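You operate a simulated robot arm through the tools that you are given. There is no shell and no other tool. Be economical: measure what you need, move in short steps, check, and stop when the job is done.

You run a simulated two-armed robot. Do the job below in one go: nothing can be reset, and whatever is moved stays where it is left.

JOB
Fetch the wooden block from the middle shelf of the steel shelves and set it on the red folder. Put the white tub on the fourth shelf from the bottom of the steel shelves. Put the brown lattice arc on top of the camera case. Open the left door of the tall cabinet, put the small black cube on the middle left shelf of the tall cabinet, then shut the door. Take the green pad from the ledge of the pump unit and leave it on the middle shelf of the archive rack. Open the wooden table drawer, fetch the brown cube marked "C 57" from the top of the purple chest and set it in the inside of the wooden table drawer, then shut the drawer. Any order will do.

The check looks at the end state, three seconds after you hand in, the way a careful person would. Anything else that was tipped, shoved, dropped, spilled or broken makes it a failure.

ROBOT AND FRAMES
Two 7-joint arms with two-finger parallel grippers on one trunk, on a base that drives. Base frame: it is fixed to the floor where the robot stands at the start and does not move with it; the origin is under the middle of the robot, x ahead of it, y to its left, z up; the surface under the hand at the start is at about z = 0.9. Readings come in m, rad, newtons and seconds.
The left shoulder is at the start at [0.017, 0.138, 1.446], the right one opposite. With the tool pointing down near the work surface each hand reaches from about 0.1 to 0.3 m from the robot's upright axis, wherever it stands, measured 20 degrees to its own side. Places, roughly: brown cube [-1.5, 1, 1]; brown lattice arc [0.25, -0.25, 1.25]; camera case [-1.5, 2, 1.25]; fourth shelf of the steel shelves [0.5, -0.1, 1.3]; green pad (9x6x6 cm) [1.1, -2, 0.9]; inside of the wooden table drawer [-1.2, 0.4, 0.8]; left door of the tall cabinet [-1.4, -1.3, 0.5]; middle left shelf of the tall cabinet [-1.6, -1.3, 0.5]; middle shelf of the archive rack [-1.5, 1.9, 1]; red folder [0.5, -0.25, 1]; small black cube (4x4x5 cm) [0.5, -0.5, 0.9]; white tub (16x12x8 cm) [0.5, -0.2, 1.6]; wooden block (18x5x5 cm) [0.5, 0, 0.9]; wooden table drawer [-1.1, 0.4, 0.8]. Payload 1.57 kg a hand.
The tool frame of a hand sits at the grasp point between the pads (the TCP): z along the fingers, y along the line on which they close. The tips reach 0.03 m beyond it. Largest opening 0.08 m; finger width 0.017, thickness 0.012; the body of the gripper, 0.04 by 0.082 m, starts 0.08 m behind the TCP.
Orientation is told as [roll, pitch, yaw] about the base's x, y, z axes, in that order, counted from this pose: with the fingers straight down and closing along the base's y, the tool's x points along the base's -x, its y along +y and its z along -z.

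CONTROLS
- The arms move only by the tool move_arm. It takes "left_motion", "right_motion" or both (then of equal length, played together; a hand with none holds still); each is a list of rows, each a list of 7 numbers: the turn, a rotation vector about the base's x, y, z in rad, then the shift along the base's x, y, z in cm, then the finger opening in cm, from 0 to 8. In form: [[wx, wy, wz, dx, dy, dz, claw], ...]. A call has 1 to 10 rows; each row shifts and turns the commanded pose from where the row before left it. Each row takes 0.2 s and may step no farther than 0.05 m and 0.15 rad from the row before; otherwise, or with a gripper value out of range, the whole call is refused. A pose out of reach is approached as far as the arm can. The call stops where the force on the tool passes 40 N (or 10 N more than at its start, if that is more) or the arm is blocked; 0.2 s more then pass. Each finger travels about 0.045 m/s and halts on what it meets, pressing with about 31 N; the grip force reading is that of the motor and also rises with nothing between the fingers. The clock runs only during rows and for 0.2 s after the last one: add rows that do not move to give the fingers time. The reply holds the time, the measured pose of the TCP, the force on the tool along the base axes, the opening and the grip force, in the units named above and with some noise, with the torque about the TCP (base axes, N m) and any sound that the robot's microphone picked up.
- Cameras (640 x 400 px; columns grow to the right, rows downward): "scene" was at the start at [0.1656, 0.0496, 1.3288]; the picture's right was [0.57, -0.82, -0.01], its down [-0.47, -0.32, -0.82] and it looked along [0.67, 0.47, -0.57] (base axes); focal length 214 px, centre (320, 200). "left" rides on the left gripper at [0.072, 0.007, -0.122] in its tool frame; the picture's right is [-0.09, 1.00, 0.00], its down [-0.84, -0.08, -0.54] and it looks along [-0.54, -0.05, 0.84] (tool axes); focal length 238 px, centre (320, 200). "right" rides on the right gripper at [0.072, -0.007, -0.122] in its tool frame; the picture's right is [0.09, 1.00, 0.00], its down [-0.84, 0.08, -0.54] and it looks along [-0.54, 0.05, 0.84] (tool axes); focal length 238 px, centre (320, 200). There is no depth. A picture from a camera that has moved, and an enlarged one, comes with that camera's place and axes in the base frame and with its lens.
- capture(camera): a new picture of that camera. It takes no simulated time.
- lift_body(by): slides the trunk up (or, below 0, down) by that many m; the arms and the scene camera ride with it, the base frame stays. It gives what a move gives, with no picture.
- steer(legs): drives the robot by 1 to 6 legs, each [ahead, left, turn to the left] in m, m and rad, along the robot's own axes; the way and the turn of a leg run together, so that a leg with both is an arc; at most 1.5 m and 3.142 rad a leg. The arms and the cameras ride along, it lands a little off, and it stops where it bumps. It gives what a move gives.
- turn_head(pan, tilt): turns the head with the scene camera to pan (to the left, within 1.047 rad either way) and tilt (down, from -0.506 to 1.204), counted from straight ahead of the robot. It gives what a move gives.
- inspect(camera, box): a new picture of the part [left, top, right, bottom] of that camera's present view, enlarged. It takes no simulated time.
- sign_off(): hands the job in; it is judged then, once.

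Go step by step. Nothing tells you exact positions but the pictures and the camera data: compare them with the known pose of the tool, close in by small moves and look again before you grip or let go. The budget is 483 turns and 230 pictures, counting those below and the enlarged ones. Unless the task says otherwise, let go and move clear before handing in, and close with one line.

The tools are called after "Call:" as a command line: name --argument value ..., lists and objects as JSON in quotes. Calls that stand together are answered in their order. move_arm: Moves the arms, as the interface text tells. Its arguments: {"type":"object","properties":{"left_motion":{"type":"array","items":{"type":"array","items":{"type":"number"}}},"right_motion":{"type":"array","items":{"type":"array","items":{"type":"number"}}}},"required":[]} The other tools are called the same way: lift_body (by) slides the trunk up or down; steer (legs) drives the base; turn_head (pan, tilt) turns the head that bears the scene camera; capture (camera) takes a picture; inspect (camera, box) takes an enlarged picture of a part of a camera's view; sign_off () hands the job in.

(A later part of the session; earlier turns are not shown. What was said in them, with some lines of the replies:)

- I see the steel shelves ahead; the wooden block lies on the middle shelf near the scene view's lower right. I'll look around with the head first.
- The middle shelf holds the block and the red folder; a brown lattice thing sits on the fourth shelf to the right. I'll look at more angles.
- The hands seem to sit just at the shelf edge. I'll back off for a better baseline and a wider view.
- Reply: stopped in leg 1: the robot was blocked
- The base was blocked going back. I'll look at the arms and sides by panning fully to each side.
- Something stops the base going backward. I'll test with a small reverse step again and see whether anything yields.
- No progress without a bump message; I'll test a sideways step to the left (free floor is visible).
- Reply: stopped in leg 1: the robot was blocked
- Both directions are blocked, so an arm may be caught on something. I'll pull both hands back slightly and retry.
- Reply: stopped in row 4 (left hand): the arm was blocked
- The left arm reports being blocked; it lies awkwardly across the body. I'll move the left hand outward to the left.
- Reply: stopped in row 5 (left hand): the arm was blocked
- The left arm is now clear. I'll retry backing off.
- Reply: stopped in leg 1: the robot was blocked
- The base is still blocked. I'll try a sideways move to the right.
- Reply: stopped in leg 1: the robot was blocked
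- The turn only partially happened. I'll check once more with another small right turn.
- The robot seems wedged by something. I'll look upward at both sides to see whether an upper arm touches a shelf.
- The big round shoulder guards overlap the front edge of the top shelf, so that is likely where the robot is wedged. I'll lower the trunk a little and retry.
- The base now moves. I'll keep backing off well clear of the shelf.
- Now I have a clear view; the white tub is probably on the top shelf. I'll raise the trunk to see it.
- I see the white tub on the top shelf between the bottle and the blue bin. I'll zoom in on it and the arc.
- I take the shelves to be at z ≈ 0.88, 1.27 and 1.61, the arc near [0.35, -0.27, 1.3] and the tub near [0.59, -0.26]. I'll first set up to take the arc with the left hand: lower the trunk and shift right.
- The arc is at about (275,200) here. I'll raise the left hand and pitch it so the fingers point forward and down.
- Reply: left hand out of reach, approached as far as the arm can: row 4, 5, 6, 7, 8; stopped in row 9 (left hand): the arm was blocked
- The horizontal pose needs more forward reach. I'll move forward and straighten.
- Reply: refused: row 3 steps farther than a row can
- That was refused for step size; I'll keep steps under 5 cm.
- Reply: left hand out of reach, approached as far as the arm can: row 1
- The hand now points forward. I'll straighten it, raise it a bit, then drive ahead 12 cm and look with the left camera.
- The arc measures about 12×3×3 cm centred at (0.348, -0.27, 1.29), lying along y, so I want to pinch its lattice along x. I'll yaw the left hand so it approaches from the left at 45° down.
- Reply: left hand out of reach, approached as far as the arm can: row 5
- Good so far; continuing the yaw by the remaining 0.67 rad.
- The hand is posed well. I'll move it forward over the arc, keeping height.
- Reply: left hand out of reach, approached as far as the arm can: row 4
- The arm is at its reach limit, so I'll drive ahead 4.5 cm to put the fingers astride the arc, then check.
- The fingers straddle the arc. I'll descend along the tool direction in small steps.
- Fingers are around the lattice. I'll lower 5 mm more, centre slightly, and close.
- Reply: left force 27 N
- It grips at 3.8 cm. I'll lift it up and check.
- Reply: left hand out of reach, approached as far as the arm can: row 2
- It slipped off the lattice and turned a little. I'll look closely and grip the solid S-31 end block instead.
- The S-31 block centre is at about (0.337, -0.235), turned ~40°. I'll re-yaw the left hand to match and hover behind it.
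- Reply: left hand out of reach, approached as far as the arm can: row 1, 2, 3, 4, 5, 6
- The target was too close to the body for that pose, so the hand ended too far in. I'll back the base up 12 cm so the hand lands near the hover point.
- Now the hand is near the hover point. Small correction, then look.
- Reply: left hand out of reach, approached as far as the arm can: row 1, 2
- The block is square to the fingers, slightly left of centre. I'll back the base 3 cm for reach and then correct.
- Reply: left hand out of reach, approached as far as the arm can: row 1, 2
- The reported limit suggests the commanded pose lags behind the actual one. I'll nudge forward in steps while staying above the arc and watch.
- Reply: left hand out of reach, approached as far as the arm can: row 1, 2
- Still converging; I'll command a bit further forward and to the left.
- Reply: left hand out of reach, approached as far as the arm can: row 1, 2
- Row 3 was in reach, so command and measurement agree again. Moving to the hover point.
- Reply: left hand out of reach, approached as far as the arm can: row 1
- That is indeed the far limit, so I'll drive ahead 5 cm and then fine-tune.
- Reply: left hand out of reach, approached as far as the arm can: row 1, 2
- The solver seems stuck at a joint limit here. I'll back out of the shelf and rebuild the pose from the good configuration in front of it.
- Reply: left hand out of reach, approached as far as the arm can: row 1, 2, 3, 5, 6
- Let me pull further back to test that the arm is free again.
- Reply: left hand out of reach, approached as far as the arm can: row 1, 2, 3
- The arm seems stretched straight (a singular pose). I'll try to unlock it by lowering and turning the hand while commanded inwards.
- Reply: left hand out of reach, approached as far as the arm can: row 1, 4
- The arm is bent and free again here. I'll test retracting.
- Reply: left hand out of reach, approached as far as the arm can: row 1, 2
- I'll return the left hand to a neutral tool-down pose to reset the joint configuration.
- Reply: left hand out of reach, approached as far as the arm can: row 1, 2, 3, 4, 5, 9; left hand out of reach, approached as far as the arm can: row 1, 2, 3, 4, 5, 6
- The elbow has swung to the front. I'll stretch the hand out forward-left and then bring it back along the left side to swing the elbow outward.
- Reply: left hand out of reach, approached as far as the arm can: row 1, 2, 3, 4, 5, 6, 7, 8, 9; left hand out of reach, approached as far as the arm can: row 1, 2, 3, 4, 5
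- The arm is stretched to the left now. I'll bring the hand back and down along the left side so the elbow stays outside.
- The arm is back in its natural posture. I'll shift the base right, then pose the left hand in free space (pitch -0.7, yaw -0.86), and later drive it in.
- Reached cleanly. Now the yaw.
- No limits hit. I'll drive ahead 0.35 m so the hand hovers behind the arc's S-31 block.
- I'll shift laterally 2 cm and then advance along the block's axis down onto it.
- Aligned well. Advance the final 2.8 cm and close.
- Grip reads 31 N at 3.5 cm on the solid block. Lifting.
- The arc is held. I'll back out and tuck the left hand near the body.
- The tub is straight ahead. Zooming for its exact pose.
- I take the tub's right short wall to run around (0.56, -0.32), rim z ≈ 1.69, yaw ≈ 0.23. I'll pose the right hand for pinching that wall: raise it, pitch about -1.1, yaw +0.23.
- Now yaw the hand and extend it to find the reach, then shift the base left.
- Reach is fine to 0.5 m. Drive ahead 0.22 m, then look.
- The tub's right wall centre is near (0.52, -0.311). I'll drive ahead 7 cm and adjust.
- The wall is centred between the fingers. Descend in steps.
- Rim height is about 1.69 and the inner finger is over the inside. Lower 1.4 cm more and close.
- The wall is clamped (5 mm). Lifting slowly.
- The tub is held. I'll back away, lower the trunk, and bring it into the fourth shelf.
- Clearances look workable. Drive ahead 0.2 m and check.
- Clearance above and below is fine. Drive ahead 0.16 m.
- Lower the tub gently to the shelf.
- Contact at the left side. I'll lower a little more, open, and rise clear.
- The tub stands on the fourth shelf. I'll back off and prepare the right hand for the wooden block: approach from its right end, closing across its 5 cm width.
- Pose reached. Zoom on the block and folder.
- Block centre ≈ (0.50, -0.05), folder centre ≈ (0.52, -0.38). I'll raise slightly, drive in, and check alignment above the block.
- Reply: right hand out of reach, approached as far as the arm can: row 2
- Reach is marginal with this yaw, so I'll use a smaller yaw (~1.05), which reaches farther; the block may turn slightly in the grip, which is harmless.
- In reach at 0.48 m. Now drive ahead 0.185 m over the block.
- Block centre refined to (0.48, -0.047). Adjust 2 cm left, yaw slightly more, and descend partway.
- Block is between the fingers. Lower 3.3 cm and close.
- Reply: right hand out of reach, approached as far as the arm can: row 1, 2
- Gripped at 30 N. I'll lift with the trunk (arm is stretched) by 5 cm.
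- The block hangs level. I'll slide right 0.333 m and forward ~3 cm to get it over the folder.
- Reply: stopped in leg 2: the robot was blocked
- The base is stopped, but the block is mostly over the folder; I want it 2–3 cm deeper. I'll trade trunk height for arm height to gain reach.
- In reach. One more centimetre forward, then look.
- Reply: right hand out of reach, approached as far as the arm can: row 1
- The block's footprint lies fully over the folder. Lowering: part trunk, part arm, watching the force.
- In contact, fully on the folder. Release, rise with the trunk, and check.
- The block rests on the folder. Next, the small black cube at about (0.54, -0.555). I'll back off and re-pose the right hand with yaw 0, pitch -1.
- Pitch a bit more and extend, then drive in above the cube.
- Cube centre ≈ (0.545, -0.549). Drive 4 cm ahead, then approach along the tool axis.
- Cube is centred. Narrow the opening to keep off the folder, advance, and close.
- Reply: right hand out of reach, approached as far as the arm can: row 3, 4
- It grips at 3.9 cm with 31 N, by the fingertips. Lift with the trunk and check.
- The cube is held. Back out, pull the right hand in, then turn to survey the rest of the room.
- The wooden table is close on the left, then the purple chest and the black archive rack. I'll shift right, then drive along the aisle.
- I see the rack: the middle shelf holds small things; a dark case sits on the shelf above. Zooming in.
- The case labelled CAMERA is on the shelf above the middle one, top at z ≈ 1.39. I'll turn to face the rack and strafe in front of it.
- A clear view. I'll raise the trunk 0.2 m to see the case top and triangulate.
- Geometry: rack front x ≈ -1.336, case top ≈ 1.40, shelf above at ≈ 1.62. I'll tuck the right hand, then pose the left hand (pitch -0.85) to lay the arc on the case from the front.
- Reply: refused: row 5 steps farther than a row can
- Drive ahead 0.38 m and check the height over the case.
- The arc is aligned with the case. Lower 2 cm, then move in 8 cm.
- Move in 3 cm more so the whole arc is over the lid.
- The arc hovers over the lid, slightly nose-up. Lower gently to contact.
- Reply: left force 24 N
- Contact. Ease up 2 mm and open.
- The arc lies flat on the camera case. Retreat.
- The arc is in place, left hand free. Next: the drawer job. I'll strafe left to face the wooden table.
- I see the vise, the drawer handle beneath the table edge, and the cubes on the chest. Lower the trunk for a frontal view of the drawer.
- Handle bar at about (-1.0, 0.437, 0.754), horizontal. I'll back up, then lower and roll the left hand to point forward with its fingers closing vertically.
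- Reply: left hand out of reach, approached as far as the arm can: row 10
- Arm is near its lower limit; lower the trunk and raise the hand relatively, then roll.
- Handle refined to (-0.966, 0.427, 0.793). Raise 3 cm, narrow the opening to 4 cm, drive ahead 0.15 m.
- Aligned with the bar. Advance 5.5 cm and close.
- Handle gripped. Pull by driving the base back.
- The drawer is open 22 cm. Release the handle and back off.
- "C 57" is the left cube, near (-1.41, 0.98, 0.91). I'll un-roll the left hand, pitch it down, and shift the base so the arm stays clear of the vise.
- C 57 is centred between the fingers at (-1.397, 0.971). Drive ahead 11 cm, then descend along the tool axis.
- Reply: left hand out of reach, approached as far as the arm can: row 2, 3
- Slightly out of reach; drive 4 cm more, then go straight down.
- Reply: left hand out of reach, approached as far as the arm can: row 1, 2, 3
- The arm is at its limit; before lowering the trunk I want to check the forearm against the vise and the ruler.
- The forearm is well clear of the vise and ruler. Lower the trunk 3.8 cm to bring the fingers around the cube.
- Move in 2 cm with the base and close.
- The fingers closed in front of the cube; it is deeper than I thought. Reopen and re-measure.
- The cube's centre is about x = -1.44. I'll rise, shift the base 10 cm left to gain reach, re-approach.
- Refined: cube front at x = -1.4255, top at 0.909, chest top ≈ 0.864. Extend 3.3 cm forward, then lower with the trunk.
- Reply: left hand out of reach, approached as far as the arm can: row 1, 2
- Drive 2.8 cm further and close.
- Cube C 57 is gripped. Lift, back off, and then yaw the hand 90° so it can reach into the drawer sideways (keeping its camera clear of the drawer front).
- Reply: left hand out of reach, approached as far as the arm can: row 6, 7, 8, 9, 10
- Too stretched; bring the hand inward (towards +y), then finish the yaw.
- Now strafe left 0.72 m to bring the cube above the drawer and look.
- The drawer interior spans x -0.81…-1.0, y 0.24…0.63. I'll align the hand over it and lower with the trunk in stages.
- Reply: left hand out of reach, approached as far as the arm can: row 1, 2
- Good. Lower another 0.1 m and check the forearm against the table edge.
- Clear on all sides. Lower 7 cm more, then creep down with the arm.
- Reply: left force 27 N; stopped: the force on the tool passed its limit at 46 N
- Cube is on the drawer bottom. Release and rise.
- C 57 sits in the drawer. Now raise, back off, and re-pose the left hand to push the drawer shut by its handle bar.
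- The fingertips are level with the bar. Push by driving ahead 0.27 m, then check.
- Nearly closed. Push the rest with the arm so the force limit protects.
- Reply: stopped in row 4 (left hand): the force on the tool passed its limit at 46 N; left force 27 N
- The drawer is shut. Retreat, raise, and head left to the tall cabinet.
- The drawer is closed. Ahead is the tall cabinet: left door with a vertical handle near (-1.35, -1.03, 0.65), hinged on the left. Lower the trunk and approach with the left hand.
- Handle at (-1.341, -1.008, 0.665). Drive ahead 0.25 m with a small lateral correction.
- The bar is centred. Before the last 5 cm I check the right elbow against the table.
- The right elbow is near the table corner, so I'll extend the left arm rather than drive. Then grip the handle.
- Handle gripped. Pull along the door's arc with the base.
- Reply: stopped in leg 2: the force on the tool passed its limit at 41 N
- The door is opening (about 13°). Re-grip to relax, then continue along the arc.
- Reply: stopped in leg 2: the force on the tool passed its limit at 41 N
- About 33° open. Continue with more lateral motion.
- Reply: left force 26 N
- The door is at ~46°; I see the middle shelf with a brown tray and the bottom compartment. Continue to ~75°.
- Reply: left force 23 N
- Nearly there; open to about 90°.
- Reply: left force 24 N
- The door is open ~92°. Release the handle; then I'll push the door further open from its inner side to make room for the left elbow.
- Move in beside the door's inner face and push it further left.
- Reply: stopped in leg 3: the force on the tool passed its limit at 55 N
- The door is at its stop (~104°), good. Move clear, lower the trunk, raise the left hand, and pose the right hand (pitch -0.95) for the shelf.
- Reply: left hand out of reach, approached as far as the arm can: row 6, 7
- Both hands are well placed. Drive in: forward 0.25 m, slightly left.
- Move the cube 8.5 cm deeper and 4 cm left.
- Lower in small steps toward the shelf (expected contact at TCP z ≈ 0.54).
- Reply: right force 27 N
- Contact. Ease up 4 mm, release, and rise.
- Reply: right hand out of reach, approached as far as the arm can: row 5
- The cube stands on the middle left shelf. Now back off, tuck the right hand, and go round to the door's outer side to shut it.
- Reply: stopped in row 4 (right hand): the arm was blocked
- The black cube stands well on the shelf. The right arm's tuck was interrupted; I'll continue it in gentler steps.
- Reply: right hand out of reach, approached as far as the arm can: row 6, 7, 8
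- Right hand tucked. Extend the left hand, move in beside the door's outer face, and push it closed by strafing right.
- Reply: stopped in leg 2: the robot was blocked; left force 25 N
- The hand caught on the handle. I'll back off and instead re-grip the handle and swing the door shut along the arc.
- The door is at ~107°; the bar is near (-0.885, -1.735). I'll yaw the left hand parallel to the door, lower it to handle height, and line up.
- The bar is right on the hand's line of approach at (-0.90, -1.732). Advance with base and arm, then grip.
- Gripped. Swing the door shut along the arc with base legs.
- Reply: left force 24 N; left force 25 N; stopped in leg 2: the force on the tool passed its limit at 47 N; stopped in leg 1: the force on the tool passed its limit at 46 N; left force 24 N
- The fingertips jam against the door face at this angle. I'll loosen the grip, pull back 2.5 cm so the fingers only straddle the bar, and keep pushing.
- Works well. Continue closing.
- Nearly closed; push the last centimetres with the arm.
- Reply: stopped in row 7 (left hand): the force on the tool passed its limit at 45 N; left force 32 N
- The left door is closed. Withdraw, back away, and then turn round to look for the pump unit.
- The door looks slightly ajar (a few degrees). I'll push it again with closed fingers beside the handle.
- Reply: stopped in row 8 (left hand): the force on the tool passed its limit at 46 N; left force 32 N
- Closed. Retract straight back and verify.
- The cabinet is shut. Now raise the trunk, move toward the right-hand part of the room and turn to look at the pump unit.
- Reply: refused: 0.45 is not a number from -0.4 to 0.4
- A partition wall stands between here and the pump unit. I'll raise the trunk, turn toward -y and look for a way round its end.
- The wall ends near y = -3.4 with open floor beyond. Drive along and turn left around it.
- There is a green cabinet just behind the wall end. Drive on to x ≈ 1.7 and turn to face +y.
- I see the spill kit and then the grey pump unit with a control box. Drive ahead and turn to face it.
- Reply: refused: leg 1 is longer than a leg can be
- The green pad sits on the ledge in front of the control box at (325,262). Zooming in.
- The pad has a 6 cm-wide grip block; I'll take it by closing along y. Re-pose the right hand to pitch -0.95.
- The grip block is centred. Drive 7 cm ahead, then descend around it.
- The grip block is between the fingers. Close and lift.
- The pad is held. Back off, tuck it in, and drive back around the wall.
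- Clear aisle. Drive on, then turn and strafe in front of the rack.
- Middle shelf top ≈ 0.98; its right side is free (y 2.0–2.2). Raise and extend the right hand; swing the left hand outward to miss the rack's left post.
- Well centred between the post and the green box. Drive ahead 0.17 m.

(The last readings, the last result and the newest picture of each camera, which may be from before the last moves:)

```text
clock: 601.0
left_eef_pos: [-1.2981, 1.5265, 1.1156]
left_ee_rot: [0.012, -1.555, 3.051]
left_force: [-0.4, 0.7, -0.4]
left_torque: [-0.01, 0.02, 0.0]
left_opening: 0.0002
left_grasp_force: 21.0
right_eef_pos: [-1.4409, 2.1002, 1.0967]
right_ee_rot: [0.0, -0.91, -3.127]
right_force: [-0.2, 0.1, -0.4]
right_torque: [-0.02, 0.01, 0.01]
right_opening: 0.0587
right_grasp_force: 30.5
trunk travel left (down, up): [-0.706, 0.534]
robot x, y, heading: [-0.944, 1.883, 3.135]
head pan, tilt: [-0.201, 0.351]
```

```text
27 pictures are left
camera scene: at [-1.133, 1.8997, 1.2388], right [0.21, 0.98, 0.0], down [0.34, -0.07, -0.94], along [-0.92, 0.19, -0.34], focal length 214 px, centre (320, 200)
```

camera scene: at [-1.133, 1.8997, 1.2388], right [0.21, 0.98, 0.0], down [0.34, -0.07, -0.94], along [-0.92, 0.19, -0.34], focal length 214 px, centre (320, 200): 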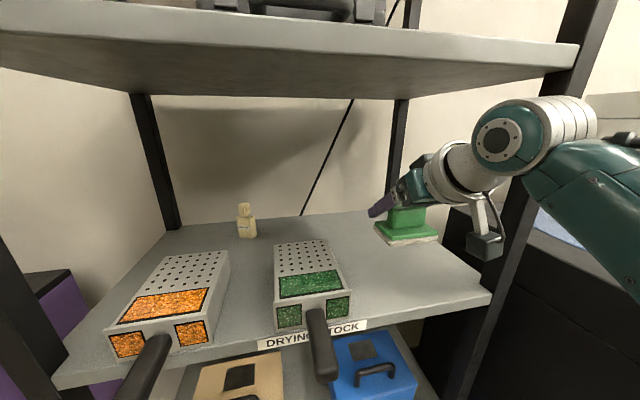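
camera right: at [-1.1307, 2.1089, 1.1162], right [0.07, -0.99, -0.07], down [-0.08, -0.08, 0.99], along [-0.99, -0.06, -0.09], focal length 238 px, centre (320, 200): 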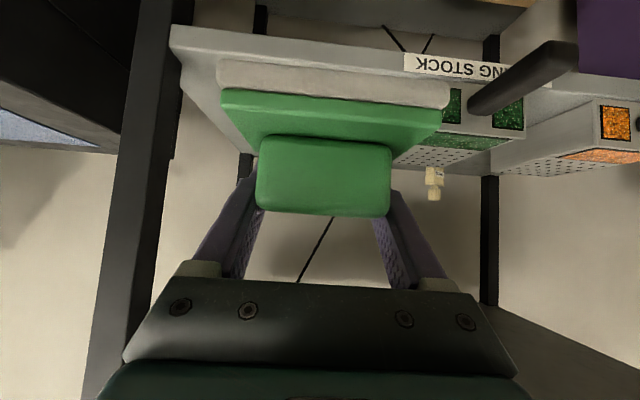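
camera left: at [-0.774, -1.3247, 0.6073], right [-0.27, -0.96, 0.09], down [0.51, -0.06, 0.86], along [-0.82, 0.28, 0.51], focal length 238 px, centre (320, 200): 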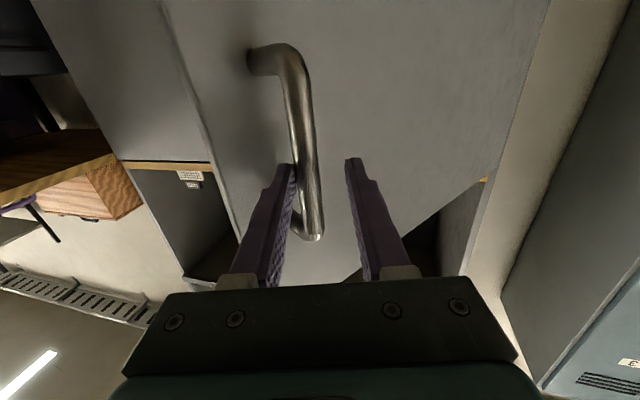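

Lower the pad to the shelf.

Call:
move_arm --right_motion '[[0, 0, 0, 0, 0, -1.5, 5], [0, 0, 0, 0, 0, -1.5, 5], [0, 0, 0, 0, 0, -1, 5], [0, 0, 0, 0, 0, -0.6, 5], [0, 0, 0, 0, 0, 0, 5]]'

Call:
inspect --camera "scene" --box '[330, 170, 510, 300]'

```text
clock: 602.2
left_eef_pos: [-1.2982, 1.527, 1.1161]
left_ee_rot: [0.014, -1.554, 3.047]
left_force: [1.1, 0.3, 0.2]
left_torque: [-0.01, 0.0, -0.01]
left_opening: 0.0001
left_grasp_force: 20.4
right_eef_pos: [-1.442, 2.1001, 1.0511]
right_ee_rot: [-0.001, -0.909, -3.128]
right_force: [-0.4, -0.8, 0.6]
right_torque: [-0.04, 0.03, 0.02]
right_opening: 0.0584
right_grasp_force: 31.0
trunk travel left (down, up): [-0.706, 0.534]
robot x, y, heading: [-0.9361, 1.8815, 3.131]
head pan, tilt: [-0.201, 0.351]
```

```text
3.08 times, centred on (420, 235) of scene
camera zoom: at [-1.133, 1.8997, 1.2388], right [0.21, 0.98, 0.0], down [0.34, -0.07, -0.94], along [-0.92, 0.19, -0.34], focal length 660 px, centre (12, 92)
```

zoom: 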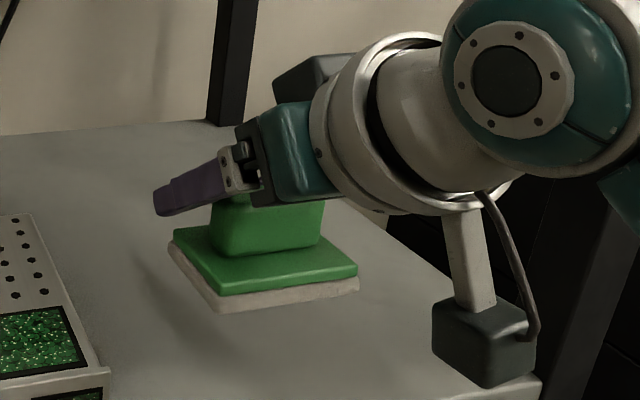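

Call:
move_arm --right_motion '[[0, 0, 0, 0, 0, -0.6, 5], [0, 0, 0, 0, 0, -0.5, 5], [0, 0, 0, 0, 0, 0, 5]]'

```text
clock: 603.0
left_eef_pos: [-1.2975, 1.5271, 1.1149]
left_ee_rot: [0.014, -1.553, 3.048]
left_force: [0.4, 0.3, 0.2]
left_torque: [-0.02, -0.01, -0.03]
left_opening: 0.0
left_grasp_force: 21.2
right_eef_pos: [-1.4425, 2.1004, 1.0388]
right_ee_rot: [-0.001, -0.908, -3.128]
right_force: [0.7, -0.5, -0.4]
right_torque: [-0.01, 0.03, 0.0]
right_opening: 0.058
right_grasp_force: 31.1
trunk travel left (down, up): [-0.706, 0.534]
robot x, y, heading: [-0.9408, 1.8808, 3.138]
head pan, tilt: [-0.201, 0.351]
```

Call:
move_arm --right_motion '[[0, 0, 0, 0, 0, -0.4, 5], [0, 0, 0, 0, 0, -0.4, 5], [0, 0, 0, 0, 0, 0, 5]]'

Call:
inspect --camera "scene" --box '[330, 170, 510, 300]'

```text
clock: 603.8
left_eef_pos: [-1.2986, 1.526, 1.1143]
left_ee_rot: [0.013, -1.553, 3.049]
left_force: [0.4, -1.2, 0.2]
left_torque: [-0.01, -0.01, 0.01]
left_opening: 0.0002
left_grasp_force: 21.1
right_eef_pos: [-1.442, 2.1001, 1.0321]
right_ee_rot: [0.0, -0.91, -3.127]
right_force: [-0.3, 0.0, 0.0]
right_torque: [0.0, 0.02, -0.02]
right_opening: 0.0584
right_grasp_force: 30.9
trunk travel left (down, up): [-0.706, 0.534]
robot x, y, heading: [-0.9414, 1.8792, 3.135]
head pan, tilt: [-0.201, 0.351]
```

```text
3.08 times, centred on (420, 235) of scene
camera zoom: at [-1.133, 1.8997, 1.2388], right [0.21, 0.98, 0.0], down [0.34, -0.07, -0.94], along [-0.92, 0.19, -0.34], focal length 660 px, centre (12, 92)
```

zoom: 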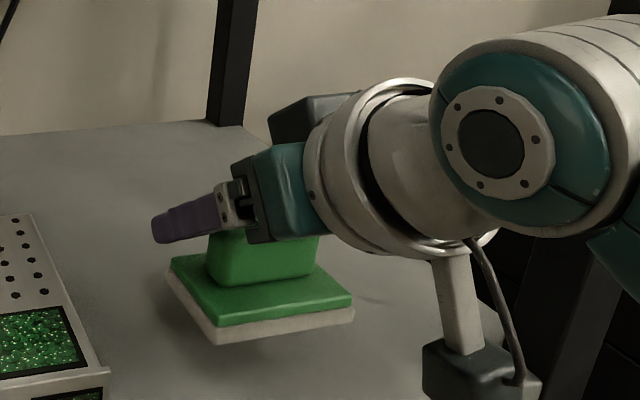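

Call:
move_arm --right_motion '[[0, 0, 0, 0, 0, -0.5, 5], [0, 0, 0, 0, 0, -0.4, 5], [0, 0, 0, 0, 0, 0, 5]]'

Call:
move_arm --right_motion '[[0, 0, 0, 0, 0, -0.4, 5], [0, 0, 0, 0, 0, 0, 5]]'

```text
clock: 604.6
left_eef_pos: [-1.2978, 1.5258, 1.1162]
left_ee_rot: [0.011, -1.553, 3.05]
left_force: [-0.3, -0.6, 0.4]
left_torque: [-0.01, 0.02, 0.01]
left_opening: 0.0
left_grasp_force: 21.5
right_eef_pos: [-1.441, 2.0992, 1.0223]
right_ee_rot: [0.0, -0.91, -3.128]
right_force: [-0.6, 0.2, -0.8]
right_torque: [-0.02, 0.03, 0.01]
right_opening: 0.0585
right_grasp_force: 30.9
trunk travel left (down, up): [-0.706, 0.534]
robot x, y, heading: [-0.9399, 1.8854, 3.134]
head pan, tilt: [-0.201, 0.351]
```

```text
clock: 605.2
left_eef_pos: [-1.2977, 1.5261, 1.1156]
left_ee_rot: [0.015, -1.554, 3.048]
left_force: [0.7, 0.6, 0.0]
left_torque: [0.01, 0.01, -0.01]
left_opening: 0.0002
left_grasp_force: 21.1
right_eef_pos: [-1.4402, 2.0997, 1.0189]
right_ee_rot: [0.001, -0.91, -3.127]
right_force: [-0.5, 0.7, 0.0]
right_torque: [0.0, 0.04, -0.01]
right_opening: 0.0583
right_grasp_force: 31.4
trunk travel left (down, up): [-0.706, 0.534]
robot x, y, heading: [-0.9396, 1.8784, 3.136]
head pan, tilt: [-0.201, 0.351]
```

Call:
inspect --camera "scene" --box '[330, 170, 510, 300]'

Call:
capture --camera "right"

```text
3.08 times, centred on (420, 235) of scene
camera zoom: at [-1.133, 1.8997, 1.2388], right [0.21, 0.98, 0.0], down [0.34, -0.07, -0.94], along [-0.92, 0.19, -0.34], focal length 660 px, centre (12, 92)
```

zoom: 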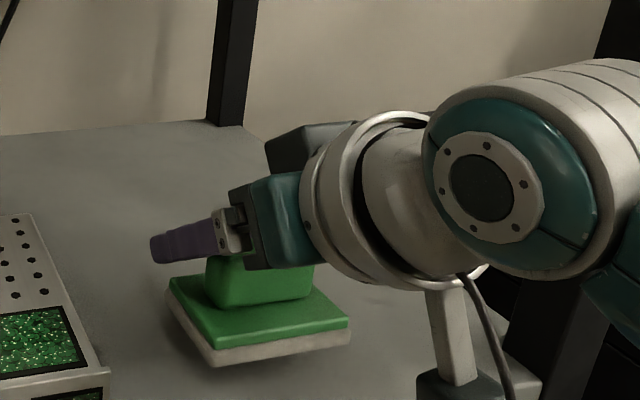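

```text
23 pictures are left
camera right: at [-1.3004, 2.1094, 1.0375], right [0.07, -0.99, -0.07], down [-0.09, -0.08, 0.99], along [-0.99, -0.06, -0.09], focal length 238 px, centre (320, 200)
```

right: 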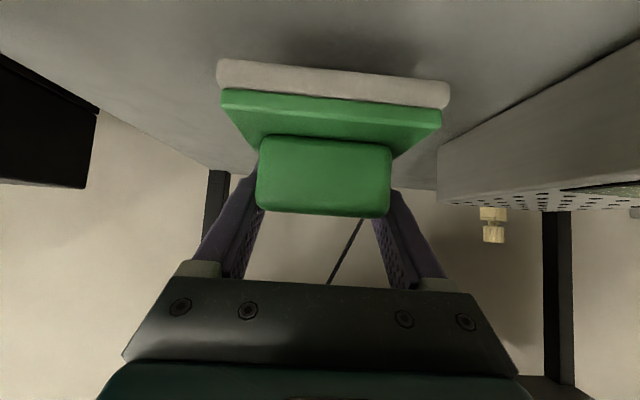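

Call:
move_arm --right_motion '[[0, 0, 0, 0, 0, -0.4, 5], [0, 0, 0, 0, 0, -0.3, 5], [0, 0, 0, 0, 0, 0, 5]]'

Call:
move_arm --right_motion '[[0, 0, 0, 0, 0, -0.4, 5], [0, 0, 0, 0, 0, 0, 5]]'

Call:
move_arm --right_motion '[[0, 0, 0, 0, 0, -0.4, 5], [0, 0, 0, 0, 0, 0, 5]]'

```text
clock: 606.0
left_eef_pos: [-1.2972, 1.5267, 1.115]
left_ee_rot: [0.014, -1.555, 3.049]
left_force: [-0.5, 0.8, -0.5]
left_torque: [-0.04, 0.0, 0.0]
left_opening: 0.0
left_grasp_force: 21.0
right_eef_pos: [-1.441, 2.1011, 1.0105]
right_ee_rot: [0.0, -0.909, -3.126]
right_force: [-0.3, 0.3, -0.2]
right_torque: [-0.01, 0.0, -0.02]
right_opening: 0.0584
right_grasp_force: 31.2
trunk travel left (down, up): [-0.706, 0.534]
robot x, y, heading: [-0.9419, 1.8791, 3.136]
head pan, tilt: [-0.201, 0.351]
```

```text
clock: 606.6
left_eef_pos: [-1.2982, 1.5252, 1.1154]
left_ee_rot: [0.014, -1.552, 3.05]
left_force: [0.8, 0.9, 0.4]
left_torque: [0.02, 0.02, 0.0]
left_opening: 0.0
left_grasp_force: 22.1
right_eef_pos: [-1.4396, 2.1009, 1.0077]
right_ee_rot: [0.001, -0.909, -3.127]
right_force: [-0.7, 0.4, -0.9]
right_torque: [-0.01, 0.0, 0.0]
right_opening: 0.0582
right_grasp_force: 30.9
trunk travel left (down, up): [-0.706, 0.534]
robot x, y, heading: [-0.9421, 1.8834, 3.133]
head pan, tilt: [-0.201, 0.351]
```

```text
clock: 607.2
left_eef_pos: [-1.2982, 1.527, 1.1156]
left_ee_rot: [0.014, -1.554, 3.049]
left_force: [0.3, -0.2, -0.1]
left_torque: [0.03, -0.04, -0.01]
left_opening: 0.0002
left_grasp_force: 21.6
right_eef_pos: [-1.4407, 2.1011, 1.0025]
right_ee_rot: [0.0, -0.91, -3.128]
right_force: [-0.6, 0.0, -0.3]
right_torque: [-0.01, -0.02, -0.01]
right_opening: 0.0582
right_grasp_force: 30.9
trunk travel left (down, up): [-0.706, 0.534]
robot x, y, heading: [-0.9398, 1.8829, 3.135]
head pan, tilt: [-0.201, 0.351]
```

Call:
move_arm --right_motion '[[0, 0, 0, 0, 0, -0.3, 5], [0, 0, 0, 0, 0, 0, 5]]'

Call:
move_arm --right_motion '[[0, 0, 0, 0, 0, -0.3, 5], [0, 0, 0, 0, 0, 0, 5]]'

Call:
inspect --camera "scene" --box '[330, 170, 510, 300]'

```text
clock: 607.8
left_eef_pos: [-1.2971, 1.5265, 1.1149]
left_ee_rot: [0.012, -1.552, 3.05]
left_force: [0.1, 0.2, 0.0]
left_torque: [-0.02, 0.01, -0.01]
left_opening: 0.0
left_grasp_force: 21.8
right_eef_pos: [-1.4402, 2.1006, 1.0012]
right_ee_rot: [0.002, -0.909, -3.128]
right_force: [-0.8, 0.1, -0.1]
right_torque: [0.01, 0.03, 0.03]
right_opening: 0.0584
right_grasp_force: 30.6
trunk travel left (down, up): [-0.706, 0.534]
robot x, y, heading: [-0.9383, 1.8798, 3.136]
head pan, tilt: [-0.201, 0.351]
```

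```text
clock: 608.4
left_eef_pos: [-1.2977, 1.5274, 1.115]
left_ee_rot: [0.013, -1.553, 3.05]
left_force: [-0.5, 0.1, -0.9]
left_torque: [0.0, -0.01, -0.02]
left_opening: 0.0003
left_grasp_force: 21.8
right_eef_pos: [-1.4411, 2.1011, 0.9975]
right_ee_rot: [0.0, -0.909, -3.127]
right_force: [-0.3, -0.3, -1.0]
right_torque: [-0.04, 0.02, -0.04]
right_opening: 0.0584
right_grasp_force: 31.2
trunk travel left (down, up): [-0.706, 0.534]
robot x, y, heading: [-0.9411, 1.8773, 3.14]
head pan, tilt: [-0.201, 0.351]
```

```text
3.08 times, centred on (420, 235) of scene
camera zoom: at [-1.133, 1.8997, 1.2388], right [0.21, 0.98, 0.0], down [0.34, -0.07, -0.94], along [-0.92, 0.19, -0.34], focal length 660 px, centre (12, 92)
```

zoom: 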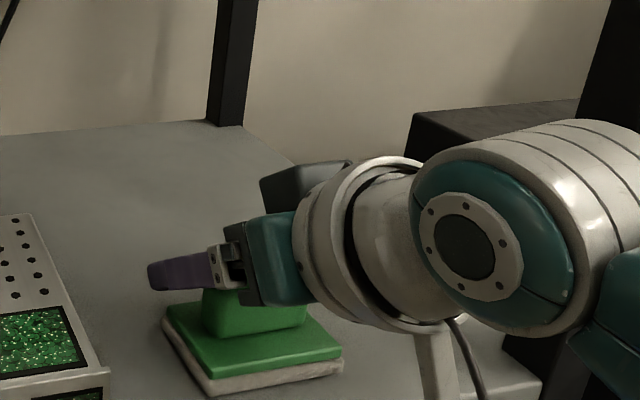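

Very near contact now; continue in 3 mm steps.

Call:
move_arm --right_motion '[[0, 0, 0, 0, 0, -0.3, 5], [0, 0, 0, 0, 0, 0, 5]]'

Call:
move_arm --right_motion '[[0, 0, 0, 0, 0, -0.3, 5], [0, 0, 0, 0, 0, 0, 5]]'

Call:
move_arm --right_motion '[[0, 0, 0, 0, 0, -0.3, 5], [0, 0, 0, 0, 0, 0, 5]]'

```text
clock: 609.0
left_eef_pos: [-1.2974, 1.5272, 1.1161]
left_ee_rot: [-0.015, -1.554, 3.077]
left_force: [-0.6, 0.2, -0.4]
left_torque: [0.03, -0.01, 0.0]
left_opening: 0.0004
left_grasp_force: 21.4
right_eef_pos: [-1.4429, 2.1008, 0.9963]
right_ee_rot: [0.001, -0.915, -3.127]
right_force: [5.8, -0.9, 15.6]
right_torque: [-0.04, -1.09, -0.09]
right_opening: 0.0584
right_grasp_force: 30.9
trunk travel left (down, up): [-0.706, 0.534]
robot x, y, heading: [-0.9422, 1.8805, 3.139]
head pan, tilt: [-0.201, 0.351]
```

```text
clock: 609.6
left_eef_pos: [-1.2984, 1.5263, 1.1153]
left_ee_rot: [-0.053, -1.555, 3.117]
left_force: [0.4, 0.1, -0.3]
left_torque: [0.01, 0.0, 0.02]
left_opening: 0.0
left_grasp_force: 21.8
right_eef_pos: [-1.445, 2.1014, 0.9959]
right_ee_rot: [-0.001, -0.921, -3.126]
right_force: [11.7, -1.1, 34.3]
right_torque: [-0.02, -1.01, -0.06]
right_opening: 0.0583
right_grasp_force: 30.8
trunk travel left (down, up): [-0.706, 0.534]
robot x, y, heading: [-0.9437, 1.8818, 3.136]
head pan, tilt: [-0.201, 0.351]
```

```text
clock: 610.0
left_eef_pos: [-1.2982, 1.5262, 1.1155]
left_ee_rot: [-0.017, -1.552, 3.078]
left_force: [0.6, 0.1, -1.0]
left_torque: [0.02, -0.02, 0.04]
left_opening: 0.0
left_grasp_force: 21.4
right_eef_pos: [-1.4457, 2.1016, 0.9965]
right_ee_rot: [-0.002, -0.929, -3.127]
right_force: [0.9, 2.9, 10.0]
right_torque: [0.06, -0.76, 0.1]
right_opening: 0.0584
right_grasp_force: 30.8
trunk travel left (down, up): [-0.706, 0.534]
robot x, y, heading: [-0.9402, 1.8805, 3.136]
head pan, tilt: [-0.201, 0.351]
stopped in row 1 (right hand): the force on the tool passed its limit at 48 N (the readings are from after the stop); the commanded pose is now the measured one
```

Contact. Ease up a hair, release, rise and withdraw along the tool axis.

Call:
move_arm --right_motion '[[0, 0, 0, 0, 0, 0.2, 5], [0, 0, 0, 0, 0, 0, 6.5], [0, 0, 0, 0, 0, 0, 8], [0, 0, 0, 0, 0, 0, 8], [0, 0, 0, 1.5, 0, 2, 8], [0, 0, 0, 2, 0, 2.5, 8], [0, 0, 0, 2, 0, 2.5, 8], [0, 0, 0, 0, 0, 0, 8]]'

Call:
capture --camera "scene"

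```text
clock: 611.8
left_eef_pos: [-1.297, 1.5264, 1.1152]
left_ee_rot: [0.012, -1.554, 3.052]
left_force: [-0.3, -0.3, -0.6]
left_torque: [0.0, -0.01, 0.03]
left_opening: 0.0002
left_grasp_force: 21.5
right_eef_pos: [-1.3885, 2.1008, 1.0651]
right_ee_rot: [0.001, -0.923, -3.127]
right_force: [1.1, 0.0, -0.6]
right_torque: [0.01, -0.01, 0.0]
right_opening: 0.0802
right_grasp_force: 0.1
trunk travel left (down, up): [-0.706, 0.534]
robot x, y, heading: [-0.941, 1.8815, 3.13]
head pan, tilt: [-0.201, 0.351]
```

```text
21 pictures are left
camera scene: at [-1.1329, 1.8997, 1.2388], right [0.21, 0.98, 0.0], down [0.34, -0.07, -0.94], along [-0.92, 0.19, -0.34], focal length 214 px, centre (320, 200)
```

scene: 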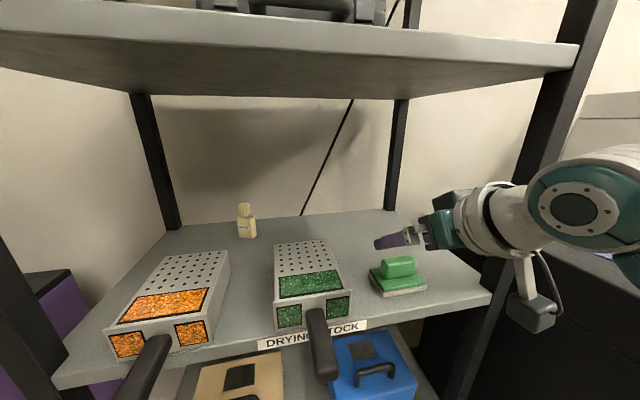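

The pad rests on the middle shelf. Back away and take a final look at the rack and drawer.

Call:
steer --legs '[[-0.35, 0, 0]]'

Call:
turn_head --pan 0.0 --tilt 0.2

Call:
capture --camera "scene"

Call:
turn_head --pan 1.0 --tilt 0.4

Call:
capture --camera "scene"

```text
clock: 614.0
left_eef_pos: [-0.9478, 1.5226, 1.1158]
left_ee_rot: [0.016, -1.555, 3.049]
left_force: [0.4, 0.1, 0.8]
left_torque: [0.01, 0.0, 0.0]
left_opening: 0.0
left_grasp_force: 21.3
right_eef_pos: [-1.0416, 2.0971, 1.0667]
right_ee_rot: [0.001, -0.922, -3.12]
right_force: [-0.4, 0.2, -0.7]
right_torque: [0.04, -0.02, 0.0]
right_opening: 0.0798
right_grasp_force: 0.0
trunk travel left (down, up): [-0.706, 0.534]
robot x, y, heading: [-0.5935, 1.8783, 3.138]
head pan, tilt: [-0.201, 0.351]
```

```text
clock: 614.8
left_eef_pos: [-0.9473, 1.5231, 1.1158]
left_ee_rot: [0.021, -1.553, 3.047]
left_force: [0.4, 0.0, 0.3]
left_torque: [-0.01, 0.0, -0.04]
left_opening: 0.0
left_grasp_force: 21.0
right_eef_pos: [-1.041, 2.0954, 1.0647]
right_ee_rot: [0.001, -0.924, -3.121]
right_force: [0.1, -0.2, 0.3]
right_torque: [-0.01, 0.0, -0.03]
right_opening: 0.0799
right_grasp_force: 0.1
trunk travel left (down, up): [-0.706, 0.534]
robot x, y, heading: [-0.592, 1.8765, 3.144]
head pan, tilt: [0.0, 0.201]
```

```text
20 pictures are left
camera scene: at [-0.7875, 1.879, 1.2528], right [0.0, 1.0, 0.0], down [0.2, 0.0, -0.98], along [-0.98, 0.0, -0.2], focal length 214 px, centre (320, 200)
```

scene: 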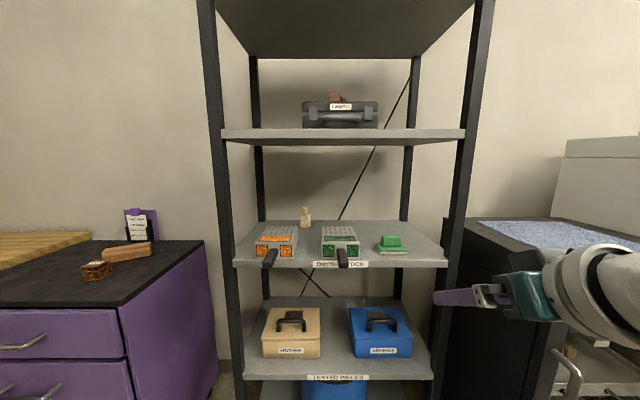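

```text
clock: 616.0
left_eef_pos: [-0.9477, 1.5237, 1.1158]
left_ee_rot: [0.018, -1.553, 3.05]
left_force: [0.1, 0.2, -0.4]
left_torque: [0.02, -0.01, 0.0]
left_opening: 0.0
left_grasp_force: 21.1
right_eef_pos: [-1.0422, 2.0971, 1.0665]
right_ee_rot: [0.003, -0.923, -3.121]
right_force: [0.4, 0.5, -0.5]
right_torque: [0.0, -0.03, 0.01]
right_opening: 0.0799
right_grasp_force: 0.0
trunk travel left (down, up): [-0.706, 0.534]
robot x, y, heading: [-0.5927, 1.8757, 3.144]
head pan, tilt: [1.0, 0.4]
```

```text
19 pictures are left
camera scene: at [-0.7444, 1.801, 1.2343], right [-0.84, 0.54, 0.0], down [0.21, 0.33, -0.92], along [-0.5, -0.77, -0.39], focal length 214 px, centre (320, 200)
```

scene: 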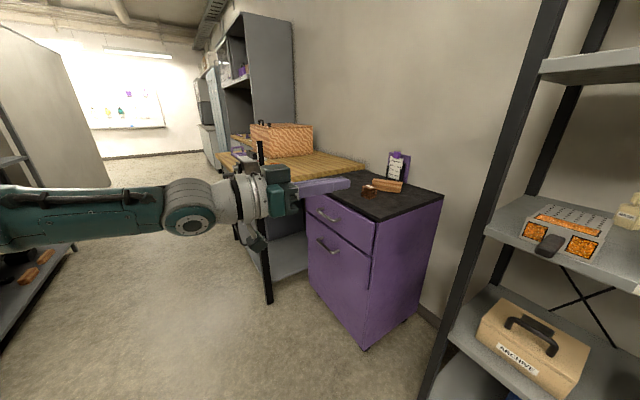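

Everything is in place: arc on the camera case, pad on the middle rack shelf, tub and block on the steel shelves, cubes stored, with the door and drawer shut and both hands clear. Handing in.

Call:
sign_off

```text
The job is handed in.
```

All six tasks are done and handed in: the block, tub, arc, black cube, green pad and cube C 57 are in their places, and the drawer and cabinet door are shut. I saw each item in place after letting go; the drawer and door I checked by camera when I shut them.
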